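You operate a simulated robot arm through the tools that you are given. There is no shell and no other tool. Be economical: measure what you need, move in short steps, check, and stop when the job is done.

Carry out the task below with a simulated robot arm. There is one attempt and no reset: what you move stays moved.

TASK
Put the bearing from the top of the white table in the white tray.

It is judged by the outcome, as a careful person would: the job done as asked, and still so three seconds after it is handed in. It fails if anything else is knocked over, pushed out of place, dropped, spilled or broken.

THE ROBOT
A 7-joint arm with a two-finger parallel gripper, fixed in place. Base frame: the origin is at the foot of the arm, x ahead of it, y to its left, z up; the work surface is at about z = 0.86. Lengths are in m, angles in degrees, forces in N, time in s.
With the tool pointing down near the work surface it reaches from about 0.24 to 0.68 m from the base axis. Its first joint turns from -66.0 to 66.0 degrees. Payload 2.4 kg.
Tool frame: the origin (TCP) lies between the finger pads and is the grasp point; the fingertips stand 0.03 m ahead of it; z points along the fingers, y is the line along which they close. The gripper opens to 0.094 m. The fingers are 0.028 m wide and 0.01 m thick; the gripper's body (0.05 by 0.096 m) begins 0.055 m behind the TCP.
Orientation is that of the tool frame in the base frame, as a unit quaternion [w, x, y, z]. With the fingers straight down and closing along the base's y, the tool's x points along the base's -x, its y along +y and its z along -z.

THE INTERFACE
- The arm moves only by the tool arm_command. Its arguments are lists of equal length, an entry for each row: "delta_pos": the shift along the tool's x, y, z in m, a list of three; "turn": the turn, a rotation vector about the tool's x, y, z in degrees, a list of three; "jaw": the gripper command, from -1 (fully open) to 1 (shut), values between in proportion. In form: {"delta_pos": [[dx, dy, dz], ...], "turn": [[wx, wy, wz], ...], "jaw": [jaw, ...]}. A call has 1 to 12 rows; each row shifts and turns the commanded pose from where the row before left it, along the tool's axes as they then stand. A row lasts 0.2 s, in which the tool goes at most 0.05 m and 8.6 degrees; a call with a longer step from one row to the next is refused whole, and so is a gripper value outside its range. A pose out of reach is approached as far as the arm can. The call stops where the force on the tool passes 40 N (or 10 N more than at its start, if that is more) or the arm is blocked; 0.2 s more then pass. The fingers move at their own pace (about 0.153 m/s each) and stop on an object; they squeeze with about 25 N. The grip force told is the motor's: it shows also when the fingers shut on nothing. Time passes only in rows, and 0.2 s behind the last, so rows that do not move let the fingers close. It gives the time, the measured TCP pose, the force on the tool (base axes), the opening and the grip force at its end, in the units of the frame above (readings bear some noise), and new pictures: "pictures" is both (left out), scene, wrist or none.
- Cameras (640 x 400 px; columns grow to the right, rows downward): "scene" is fixed at [0.0429, 0.4809, 1.4398]; the picture's right is [-0.69, -0.72, 0.00], its down [-0.43, 0.41, -0.80] and it looks along [0.58, -0.56, -0.60] (base axes); focal length 322 px, centre (320, 200). "wrist" rides on the gripper at [-0.037, 0, -0.058] in the tool frame; the picture's right is [0.00, -1.00, 0.00], its down [0.97, 0.00, -0.24] and it looks along [0.24, 0.00, 0.97] (tool axes); focal length 218 px, centre (320, 200).
- measure_at(camera, pixels): there is no depth. For up to 12 entries [column, row, z] of the newest picture of that camera ("zoom" is the newest enlarged one), the place [x, y] in the base frame at which the ray of that pixel passes the height z, good to about 0.002 m. No time passes.
- close_up(camera, box): a new picture of the part [left, top, right, bottom] of that camera's present view, enlarged. No time passes.
- sign_off(): hands the job in; it is judged then, once.

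Work in short steps. Measure before you move; look again where a grasp or a placing could have gone wrong, and mend it. You have 60 turns and 120 pictures in all, the two below and enlarged ones among them. Open the gripper and draw the arm clear of the work before you hand the job in, unless the task says otherwise; then end with one line.

The tools are called after "Call:" as a command line: name --argument value ..., lists and objects as JSON in quotes. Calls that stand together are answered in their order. arm_command: Moves the arm, as the interface text tells. Its arguments: {"type":"object","properties":{"delta_pos":{"type":"array"},"turn":{"type":"array"},"jaw":{"type":"array"},"pictures":{"type":"string","enum":["both","scene","wrist","none"]}},"required":["delta_pos","turn","jaw"]} The other tools are called the same way: measure_at (camera, pixels) gives the place at which the rays of pixels pass given heights; close_up (camera, box) takes an enlarged picture of a part of a camera's view; sign_off () hands the job in.

At the start:

```text
t: 0.0
position: [0.345, 0.0628, 1.101]
tcp_rot: [0.0, -0.001, 1.0, 0.001]
force: [-0.5, 0.6, -0.7]
finger_gap: 0.0938
finger_force: 0.0
```

scene: 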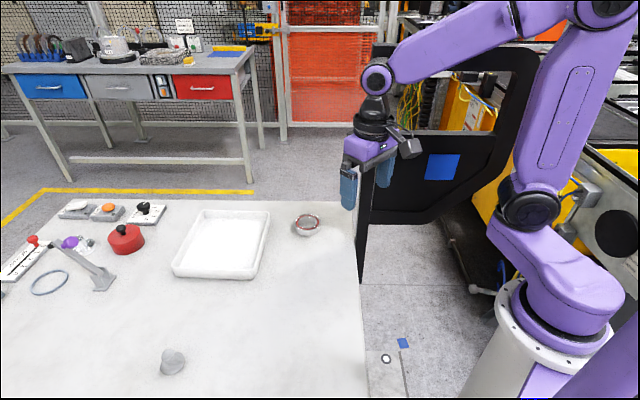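
wrist: 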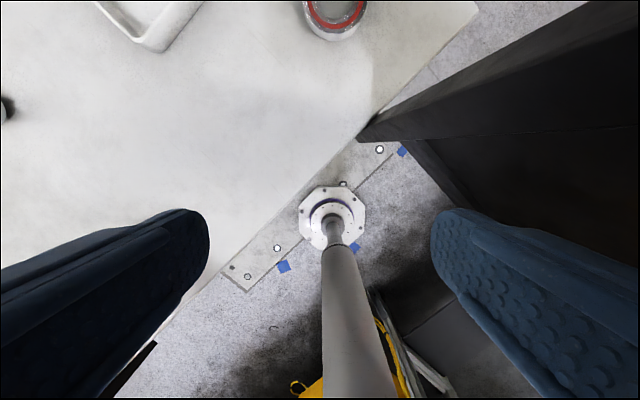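

The bearing seems to be at scene (307,224) beside the white tray (222,245). I'll enlarge and measure both.

Call:
close_up --camera "scene" --box '[160, 190, 360, 315]'

Call:
measure_at --camera "scene" --pixels '[[307, 230, 0.86], [307, 219, 0.89], [296, 228, 0.86], [320, 228, 0.86], [172, 275, 0.86], [255, 279, 0.86], [269, 212, 0.89], [203, 210, 0.89], [222, 245, 0.86]]'

Call:
close_up --camera "wrist" --box '[240, 0, 440, 125]'

```text
3.20 times, centred on (260, 252) of scene
```

zoom: 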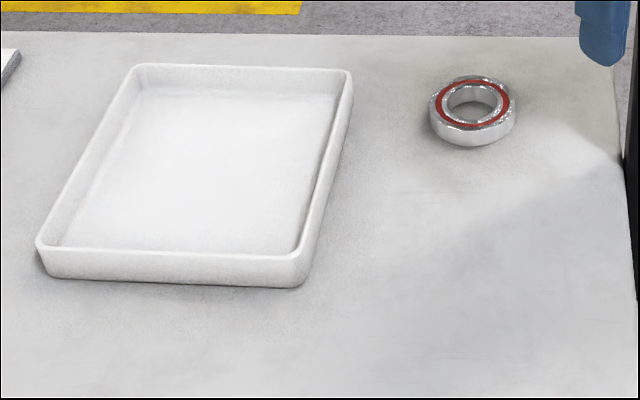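

```text
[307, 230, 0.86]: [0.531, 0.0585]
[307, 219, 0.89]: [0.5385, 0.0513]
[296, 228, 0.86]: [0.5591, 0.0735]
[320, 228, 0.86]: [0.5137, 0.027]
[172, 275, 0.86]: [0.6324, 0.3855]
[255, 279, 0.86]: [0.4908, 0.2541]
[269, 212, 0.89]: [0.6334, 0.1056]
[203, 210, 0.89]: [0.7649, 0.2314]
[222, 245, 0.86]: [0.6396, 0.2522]
```

```text
3.20 times, centred on (340, 62) of wrist
```

zoom: 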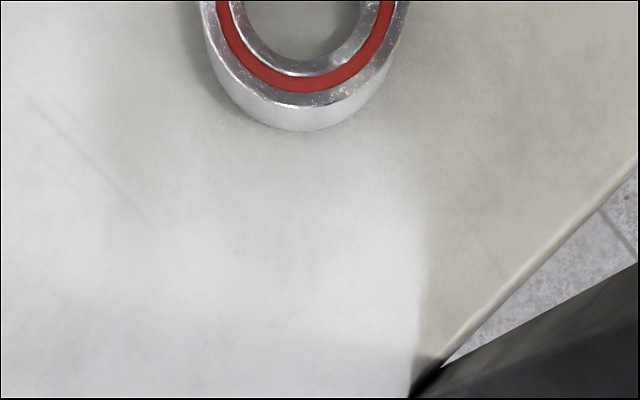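

The bearing is a flat ring, about 0.07 m across, near (0.54,0.055). I'll move above it with the jaw open.

Call:
arm_command --delta_pos '[[-0.04, 0, 0], [-0.04, 0, 0], [-0.04, 0, 0], [-0.04, -0.005, 0.02], [-0.035, 0, 0.03], [0, 0, 0]]' --turn '[[0, 0, 0], [0, 0, 0], [0, 0, 0], [0, 0, 0], [0, 0, 0], [0, 0, 0]]' --jaw '[-1, -1, -1, -1, -1, -1]'

```text
t: 1.4
position: [0.5404, 0.0579, 1.0492]
tcp_rot: [0.0, -0.001, 1.0, 0.0]
force: [-0.9, 0.5, -0.1]
finger_gap: 0.0939
finger_force: 0.1
```

scene: 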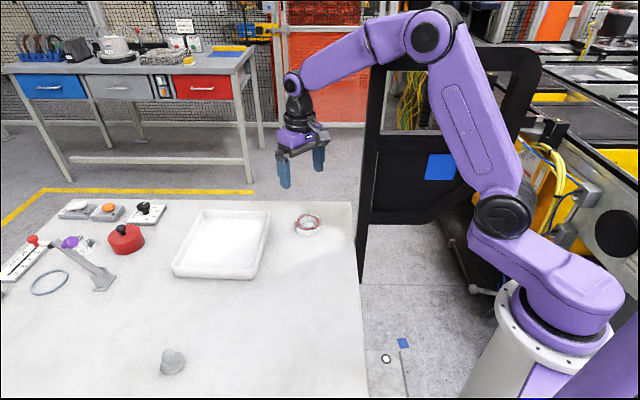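
wrist: 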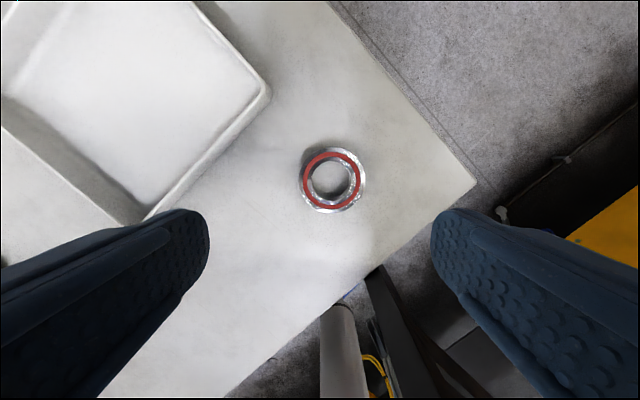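

Ring centre is at wrist (332,180); measuring it and the tray edges.

Call:
measure_at --camera "wrist" --pixels '[[332, 180, 0.88], [302, 180, 0.88], [363, 180, 0.88], [332, 150, 0.88], [332, 210, 0.88], [332, 180, 0.86], [268, 92, 0.885], [150, 215, 0.885], [190, 5, 0.885]]'

Call:
close_up --camera "wrist" --box '[270, 130, 398, 210]'

Call:
measure_at --camera "scene" --pixels '[[307.8, 221.9, 0.88], [307.8, 221.9, 0.875], [307.8, 221.9, 0.87]]'

```text
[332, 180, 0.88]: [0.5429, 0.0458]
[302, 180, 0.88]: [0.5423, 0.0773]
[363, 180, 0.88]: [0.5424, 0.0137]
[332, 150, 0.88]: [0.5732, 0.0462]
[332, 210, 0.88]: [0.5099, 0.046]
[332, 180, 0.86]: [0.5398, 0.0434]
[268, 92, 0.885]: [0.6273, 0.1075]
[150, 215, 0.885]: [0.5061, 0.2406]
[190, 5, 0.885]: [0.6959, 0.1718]
```

```text
5.00 times, centred on (334, 170) of wrist
```

zoom: 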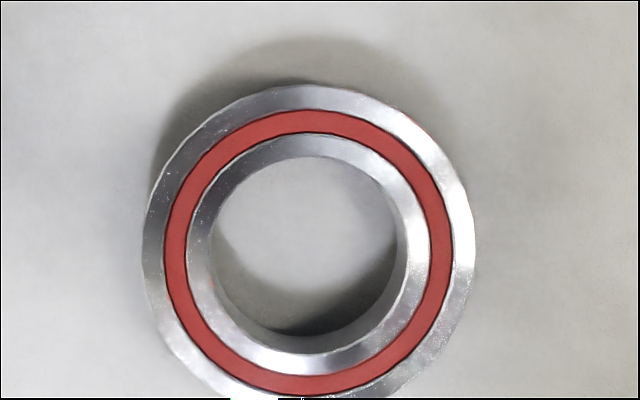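

```text
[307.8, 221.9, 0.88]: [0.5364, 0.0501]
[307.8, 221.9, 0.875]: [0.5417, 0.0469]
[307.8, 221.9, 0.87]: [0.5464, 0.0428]
```

Both cameras agree: centre is (0.5425,0.046), top about 0.876, diameter about 0.07 m. I'll centre over it and descend most of the way.

Call:
arm_command --delta_pos '[[-0.002, -0.012, 0], [0, 0, 0.04], [0, 0, 0.04], [0, 0, 0.03], [0, 0, 0]]' --turn '[[0, 0, 0], [0, 0, 0], [0, 0, 0], [0, 0, 0], [0, 0, 0]]' --jaw '[-1, -1, -1, -1, -1]'

```text
t: 2.6
position: [0.545, 0.0466, 0.9413]
tcp_rot: [0.0, 0.0, 1.0, -0.001]
force: [-0.1, 0.9, 0.1]
finger_gap: 0.0941
finger_force: 0.1
```

scene: 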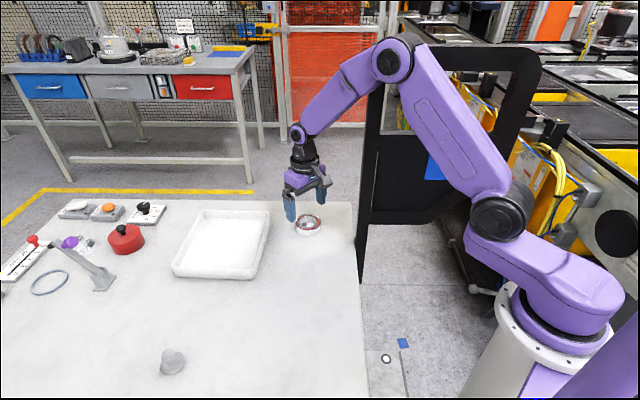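
wrist: 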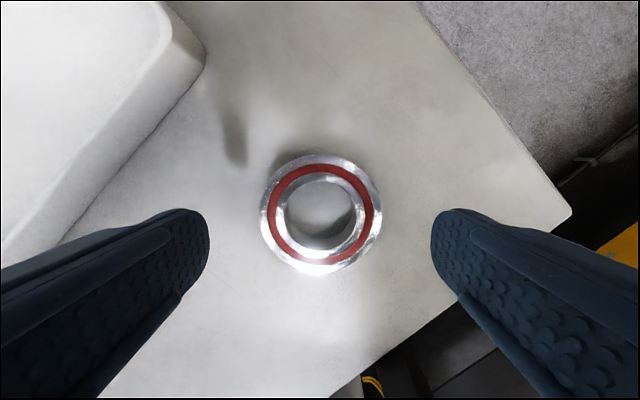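

Call:
measure_at --camera "wrist" --pixels '[[321, 213, 0.878], [260, 213, 0.878], [382, 213, 0.878]]'

```text
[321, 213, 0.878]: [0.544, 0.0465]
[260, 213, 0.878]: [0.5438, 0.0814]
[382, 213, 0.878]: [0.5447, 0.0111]
```

The tool is centred on the bearing. I'll descend to about 0.896 and close.

Call:
arm_command --delta_pos '[[0, 0, 0.025], [0, 0, 0.02], [0, 0, 0], [0, 0, 0], [0, 0, 0], [0, 0, 0]]' --turn '[[0, 0, 0], [0, 0, 0], [0, 0, 0], [0, 0, 0], [0, 0, 0], [0, 0, 0]]' --jaw '[-1, -1, -1, 1, 1, 1]'

```text
t: 4.0
position: [0.5422, 0.0496, 0.8971]
tcp_rot: [0.004, -0.003, 1.0, 0.0]
force: [-0.9, 4.5, 14.4]
finger_gap: 0.0712
finger_force: 24.9
```

scene: 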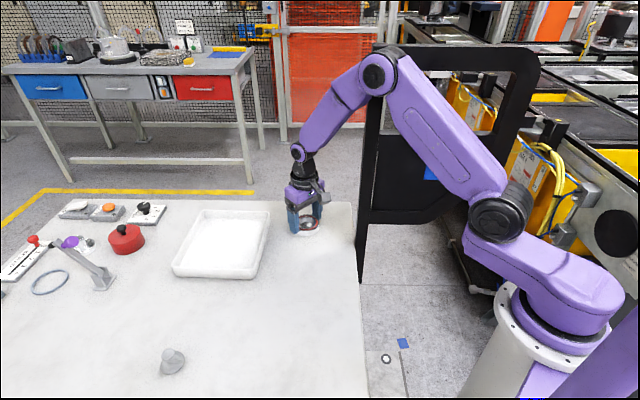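
wrist: 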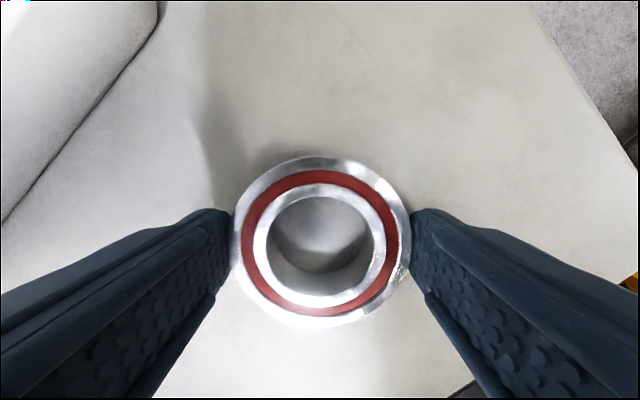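

It's gripped with a gap of 0.071 m. Lifting gently.

Call:
arm_command --delta_pos '[[0, 0, -0.01], [0, 0, -0.02], [0, 0, -0.035], [0, 0, -0.035], [0, 0, 0]]' --turn '[[0, 0, 0], [0, 0, 0], [0, 0, 0], [0, 0, 0], [0, 0, 0]]' --jaw '[1, 1, 1, 1, 1]'

Call:
close_up --camera "scene" --box '[160, 150, 360, 275]'

```text
t: 5.2
position: [0.5442, 0.0449, 0.9968]
tcp_rot: [0.0, 0.0, 1.0, 0.0]
force: [0.0, 0.2, -1.8]
finger_gap: 0.0716
finger_force: 25.0
```

scene: 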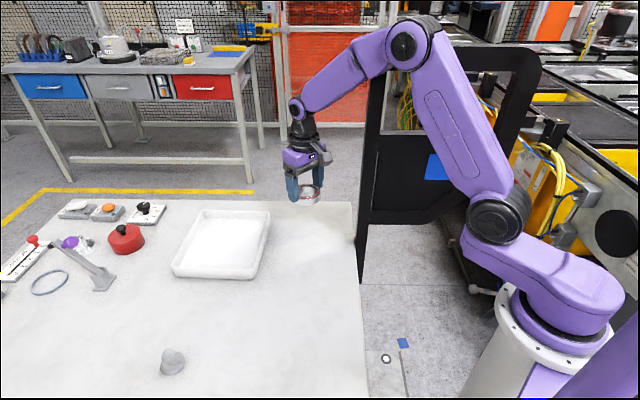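
wrist: 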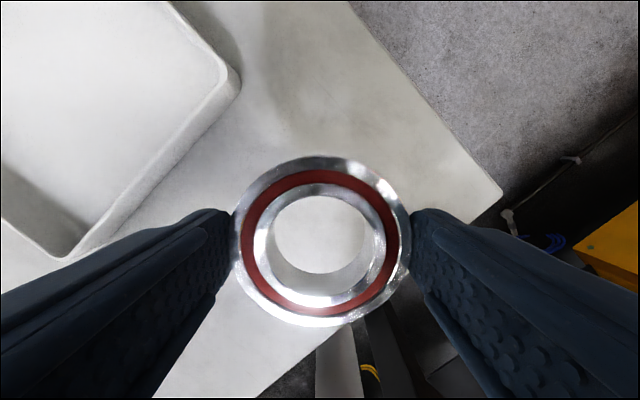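

```text
3.20 times, centred on (260, 212) of scene
```

zoom: 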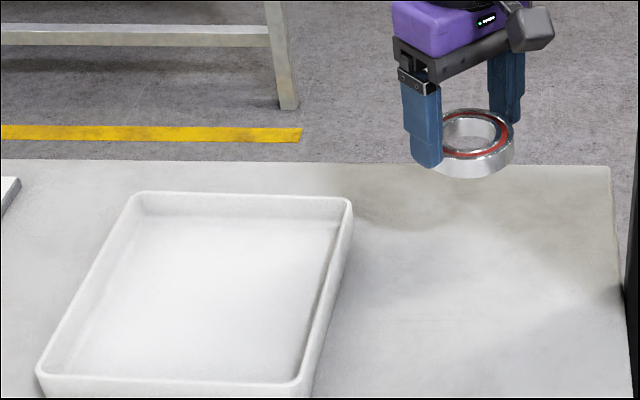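

The bearing is held level. Measuring the tray rim and floor to choose the spot.

Call:
measure_at --camera "zoom" --pixels '[[40, 372, 0.885], [298, 380, 0.885], [350, 200, 0.885], [136, 194, 0.885], [205, 290, 0.865]]'

Call:
measure_at --camera "wrist" --pixels '[[238, 75, 0.885], [65, 255, 0.885]]'

```text
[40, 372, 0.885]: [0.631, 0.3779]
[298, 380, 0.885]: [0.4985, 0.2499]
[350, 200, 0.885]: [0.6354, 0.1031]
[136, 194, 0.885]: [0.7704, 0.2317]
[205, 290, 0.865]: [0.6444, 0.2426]
```

```text
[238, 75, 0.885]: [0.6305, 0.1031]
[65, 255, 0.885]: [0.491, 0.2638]
```

Tray centre is about (0.634,0.24). I'll carry to (0.613,0.232), well inside the tray and within reach.

Call:
arm_command --delta_pos '[[-0.014, 0.037, 0], [-0.014, 0.037, 0], [-0.014, 0.037, 0], [-0.014, 0.038, 0], [-0.013, 0.038, 0], [0, 0, 0], [0, 0, 0.03], [0, 0, 0]]' --turn '[[0, 0, 0], [0, 0, 0], [0, 0, 0], [0, 0, 0], [0, 0, 0], [0, 0, 0], [0, 0, 0], [0, 0, 0]]' --jaw '[1, 1, 1, 1, 1, 1, 1, 1]'

```text
t: 7.0
position: [0.6129, 0.231, 0.9658]
tcp_rot: [0.0, -0.001, 1.0, 0.001]
force: [-0.8, -0.3, -3.3]
finger_gap: 0.0713
finger_force: 24.8
```

scene: 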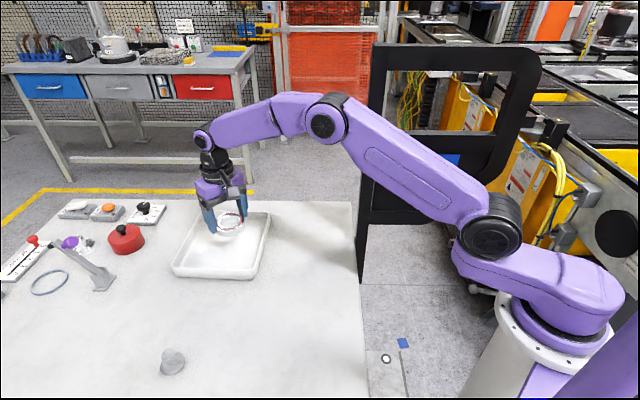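
wrist: 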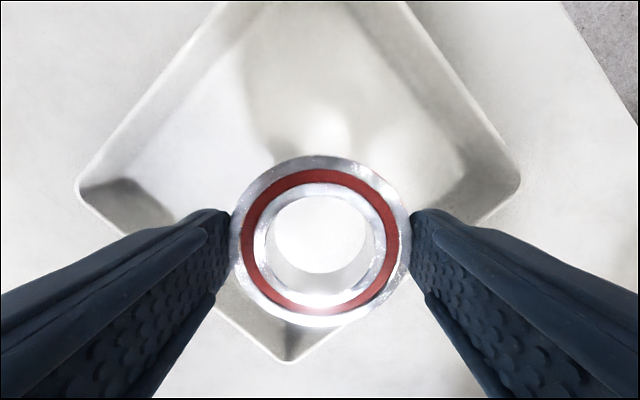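

The bearing is over the tray interior. I'll lower to TCP z of about 0.908, then creep.

Call:
arm_command --delta_pos '[[0, 0, 0.02], [0, 0, 0.02], [0, 0, 0.013], [0, 0, 0.003], [0, 0, 0]]' --turn '[[0, 0, 0], [0, 0, 0], [0, 0, 0], [0, 0, 0], [0, 0, 0]]' --jaw '[1, 1, 1, 1, 1]'

Call:
close_up --camera "scene" --box '[160, 180, 320, 280]'

```text
t: 8.2
position: [0.6127, 0.2324, 0.91]
tcp_rot: [0.0, 0.0, 1.0, 0.0]
force: [-0.4, 0.0, -2.8]
finger_gap: 0.0716
finger_force: 24.8
```

scene: 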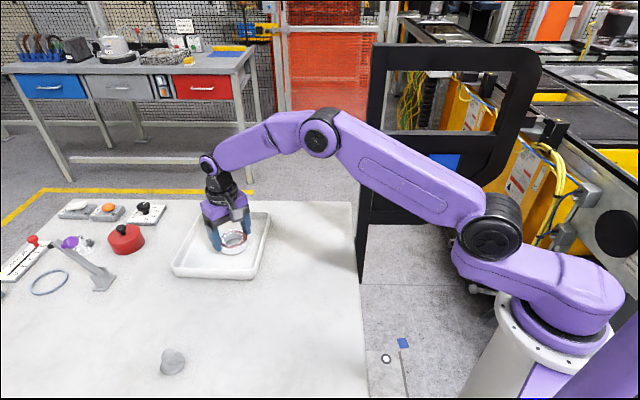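
wrist: 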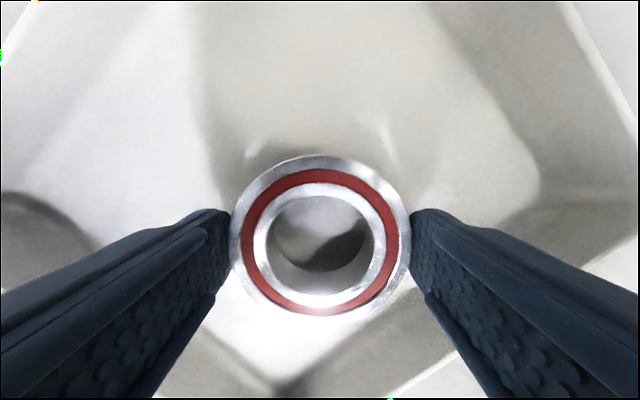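

```text
4.00 times, centred on (240, 230) of scene
```

zoom: 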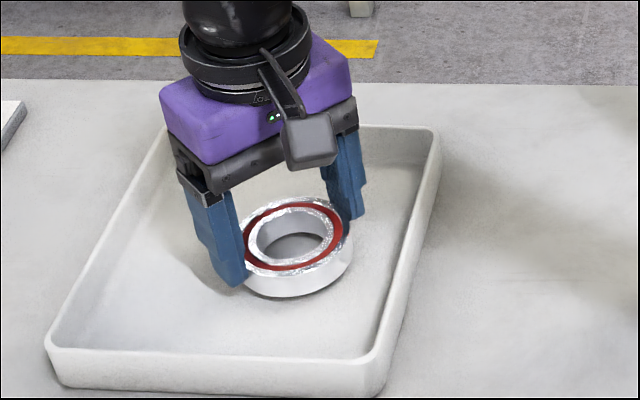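

Still just above the tray floor with no contact. I'll creep down in small steps.

Call:
arm_command --delta_pos '[[0, 0, 0.003], [0, 0, 0.002], [0, 0, 0.002], [0, 0, 0]]' --turn '[[0, 0, 0], [0, 0, 0], [0, 0, 0], [0, 0, 0]]' --jaw '[1, 1, 1, 1]' --pictures "none"

```text
t: 9.2
position: [0.6126, 0.2319, 0.9035]
tcp_rot: [0.0, 0.0, 1.0, 0.0]
force: [-0.1, -0.1, -2.5]
finger_gap: 0.0716
finger_force: 24.4
```

Call:
arm_command --delta_pos '[[0, 0, 0.0015], [0, 0, 0.001], [0, 0, 0]]' --turn '[[0, 0, 0], [0, 0, 0], [0, 0, 0]]' --jaw '[1, 1, 1]' --pictures "none"

```text
t: 10.0
position: [0.6131, 0.2334, 0.9028]
tcp_rot: [0.003, 0.0, 1.0, 0.001]
force: [-0.8, -0.1, 17.2]
finger_gap: 0.0716
finger_force: 25.0
```

Contact at 17 N upward, so the bearing is on the tray floor. I'll ease off slightly and open partway.

Call:
arm_command --delta_pos '[[0, 0, -0.0015], [0, 0, 0], [0, 0, 0], [0, 0, 0]]' --turn '[[0, 0, 0], [0, 0, 0], [0, 0, 0], [0, 0, 0]]' --jaw '[1, -0.8, -0.8, -0.8]' --pictures "wrist"

```text
t: 11.0
position: [0.6112, 0.2322, 0.9018]
tcp_rot: [-0.001, 0.0, 1.0, 0.0]
force: [0.0, -0.3, 0.4]
finger_gap: 0.0846
finger_force: 0.0
```

wrist: 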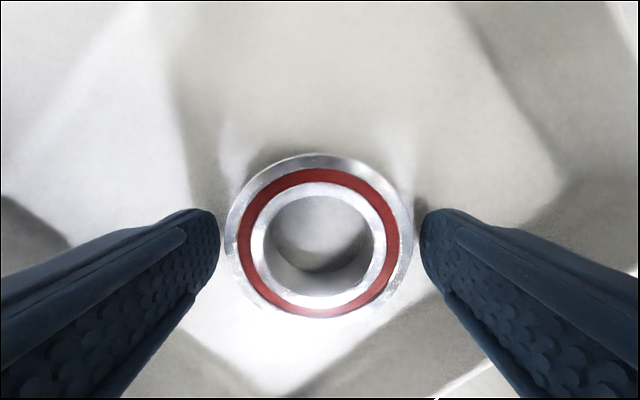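

Released with both fingers clear. Rising straight up, then drawing back.

Call:
arm_command --delta_pos '[[0, 0, -0.015], [0, 0, -0.03], [0, 0, -0.04], [0, 0, -0.04], [0, 0, -0.03], [0.04, 0, 0], [0.04, -0.03, 0], [0.04, -0.04, 0], [0.04, -0.04, 0], [0, 0, 0]]' --turn '[[0, 0, 0], [0, 0, 0], [0, 0, 0], [0, 0, 0], [0, 0, 0], [0, 0, 0], [0, 0, 0], [0, 0, 0], [0, 0, 0], [0, 0, 0]]' --jaw '[-0.8, -0.8, -0.8, -1, -1, -1, -1, -1, -1, -1]' --pictures "scene"

Call:
close_up --camera "scene" --box '[160, 190, 320, 290]'

```text
refused: row 8 steps farther than a row can; nothing moved
```

```text
4.00 times, centred on (240, 240) of scene
```

zoom: 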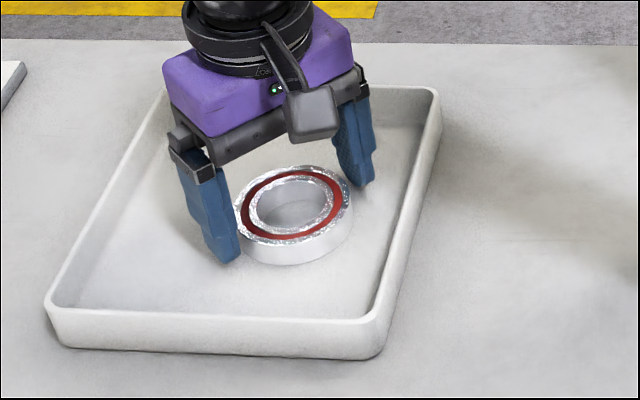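

The call was refused because one step was too long. I'll repeat it with shorter steps.

Call:
arm_command --delta_pos '[[0, 0, -0.015], [0, 0, -0.03], [0, 0, -0.04], [0, 0, -0.04], [0, 0, -0.03], [0.035, -0.02, 0], [0.035, -0.03, 0], [0.035, -0.03, 0], [0.035, -0.03, 0], [0, 0, 0]]' --turn '[[0, 0, 0], [0, 0, 0], [0, 0, 0], [0, 0, 0], [0, 0, 0], [0, 0, 0], [0, 0, 0], [0, 0, 0], [0, 0, 0], [0, 0, 0]]' --jaw '[-0.8, -0.8, -0.8, -1, -1, -1, -1, -1, -1, -1]' --pictures "scene"

Call:
close_up --camera "scene" --box '[160, 190, 320, 290]'

```text
t: 13.2
position: [0.4743, 0.1231, 1.0577]
tcp_rot: [0.0, -0.001, 1.0, 0.0]
force: [-0.2, -0.1, -0.2]
finger_gap: 0.0942
finger_force: 0.0
```

scene: 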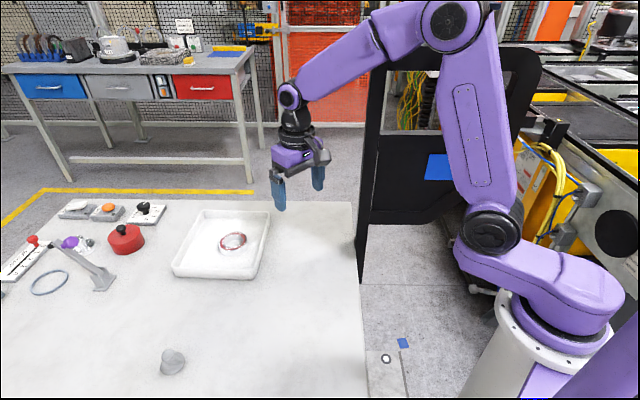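

```text
4.00 times, centred on (240, 240) of scene
```

zoom: 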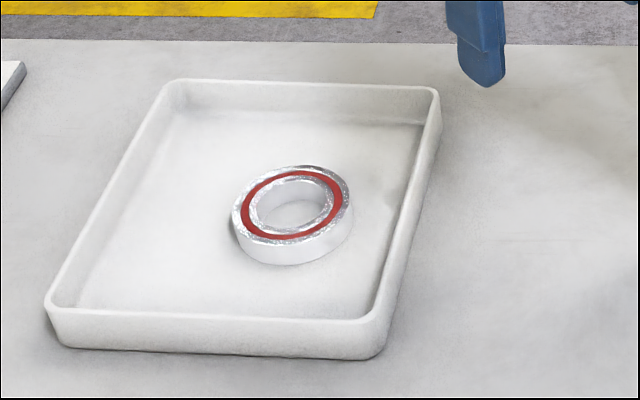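

The bearing rests in the tray, the tray hasn't moved, and the arm is clear with the gripper open. Handing in.

Call:
sign_off

```text
The job is handed in.
```

The bearing is lying in the white tray, nothing else was moved, and the arm is clear with its gripper open.
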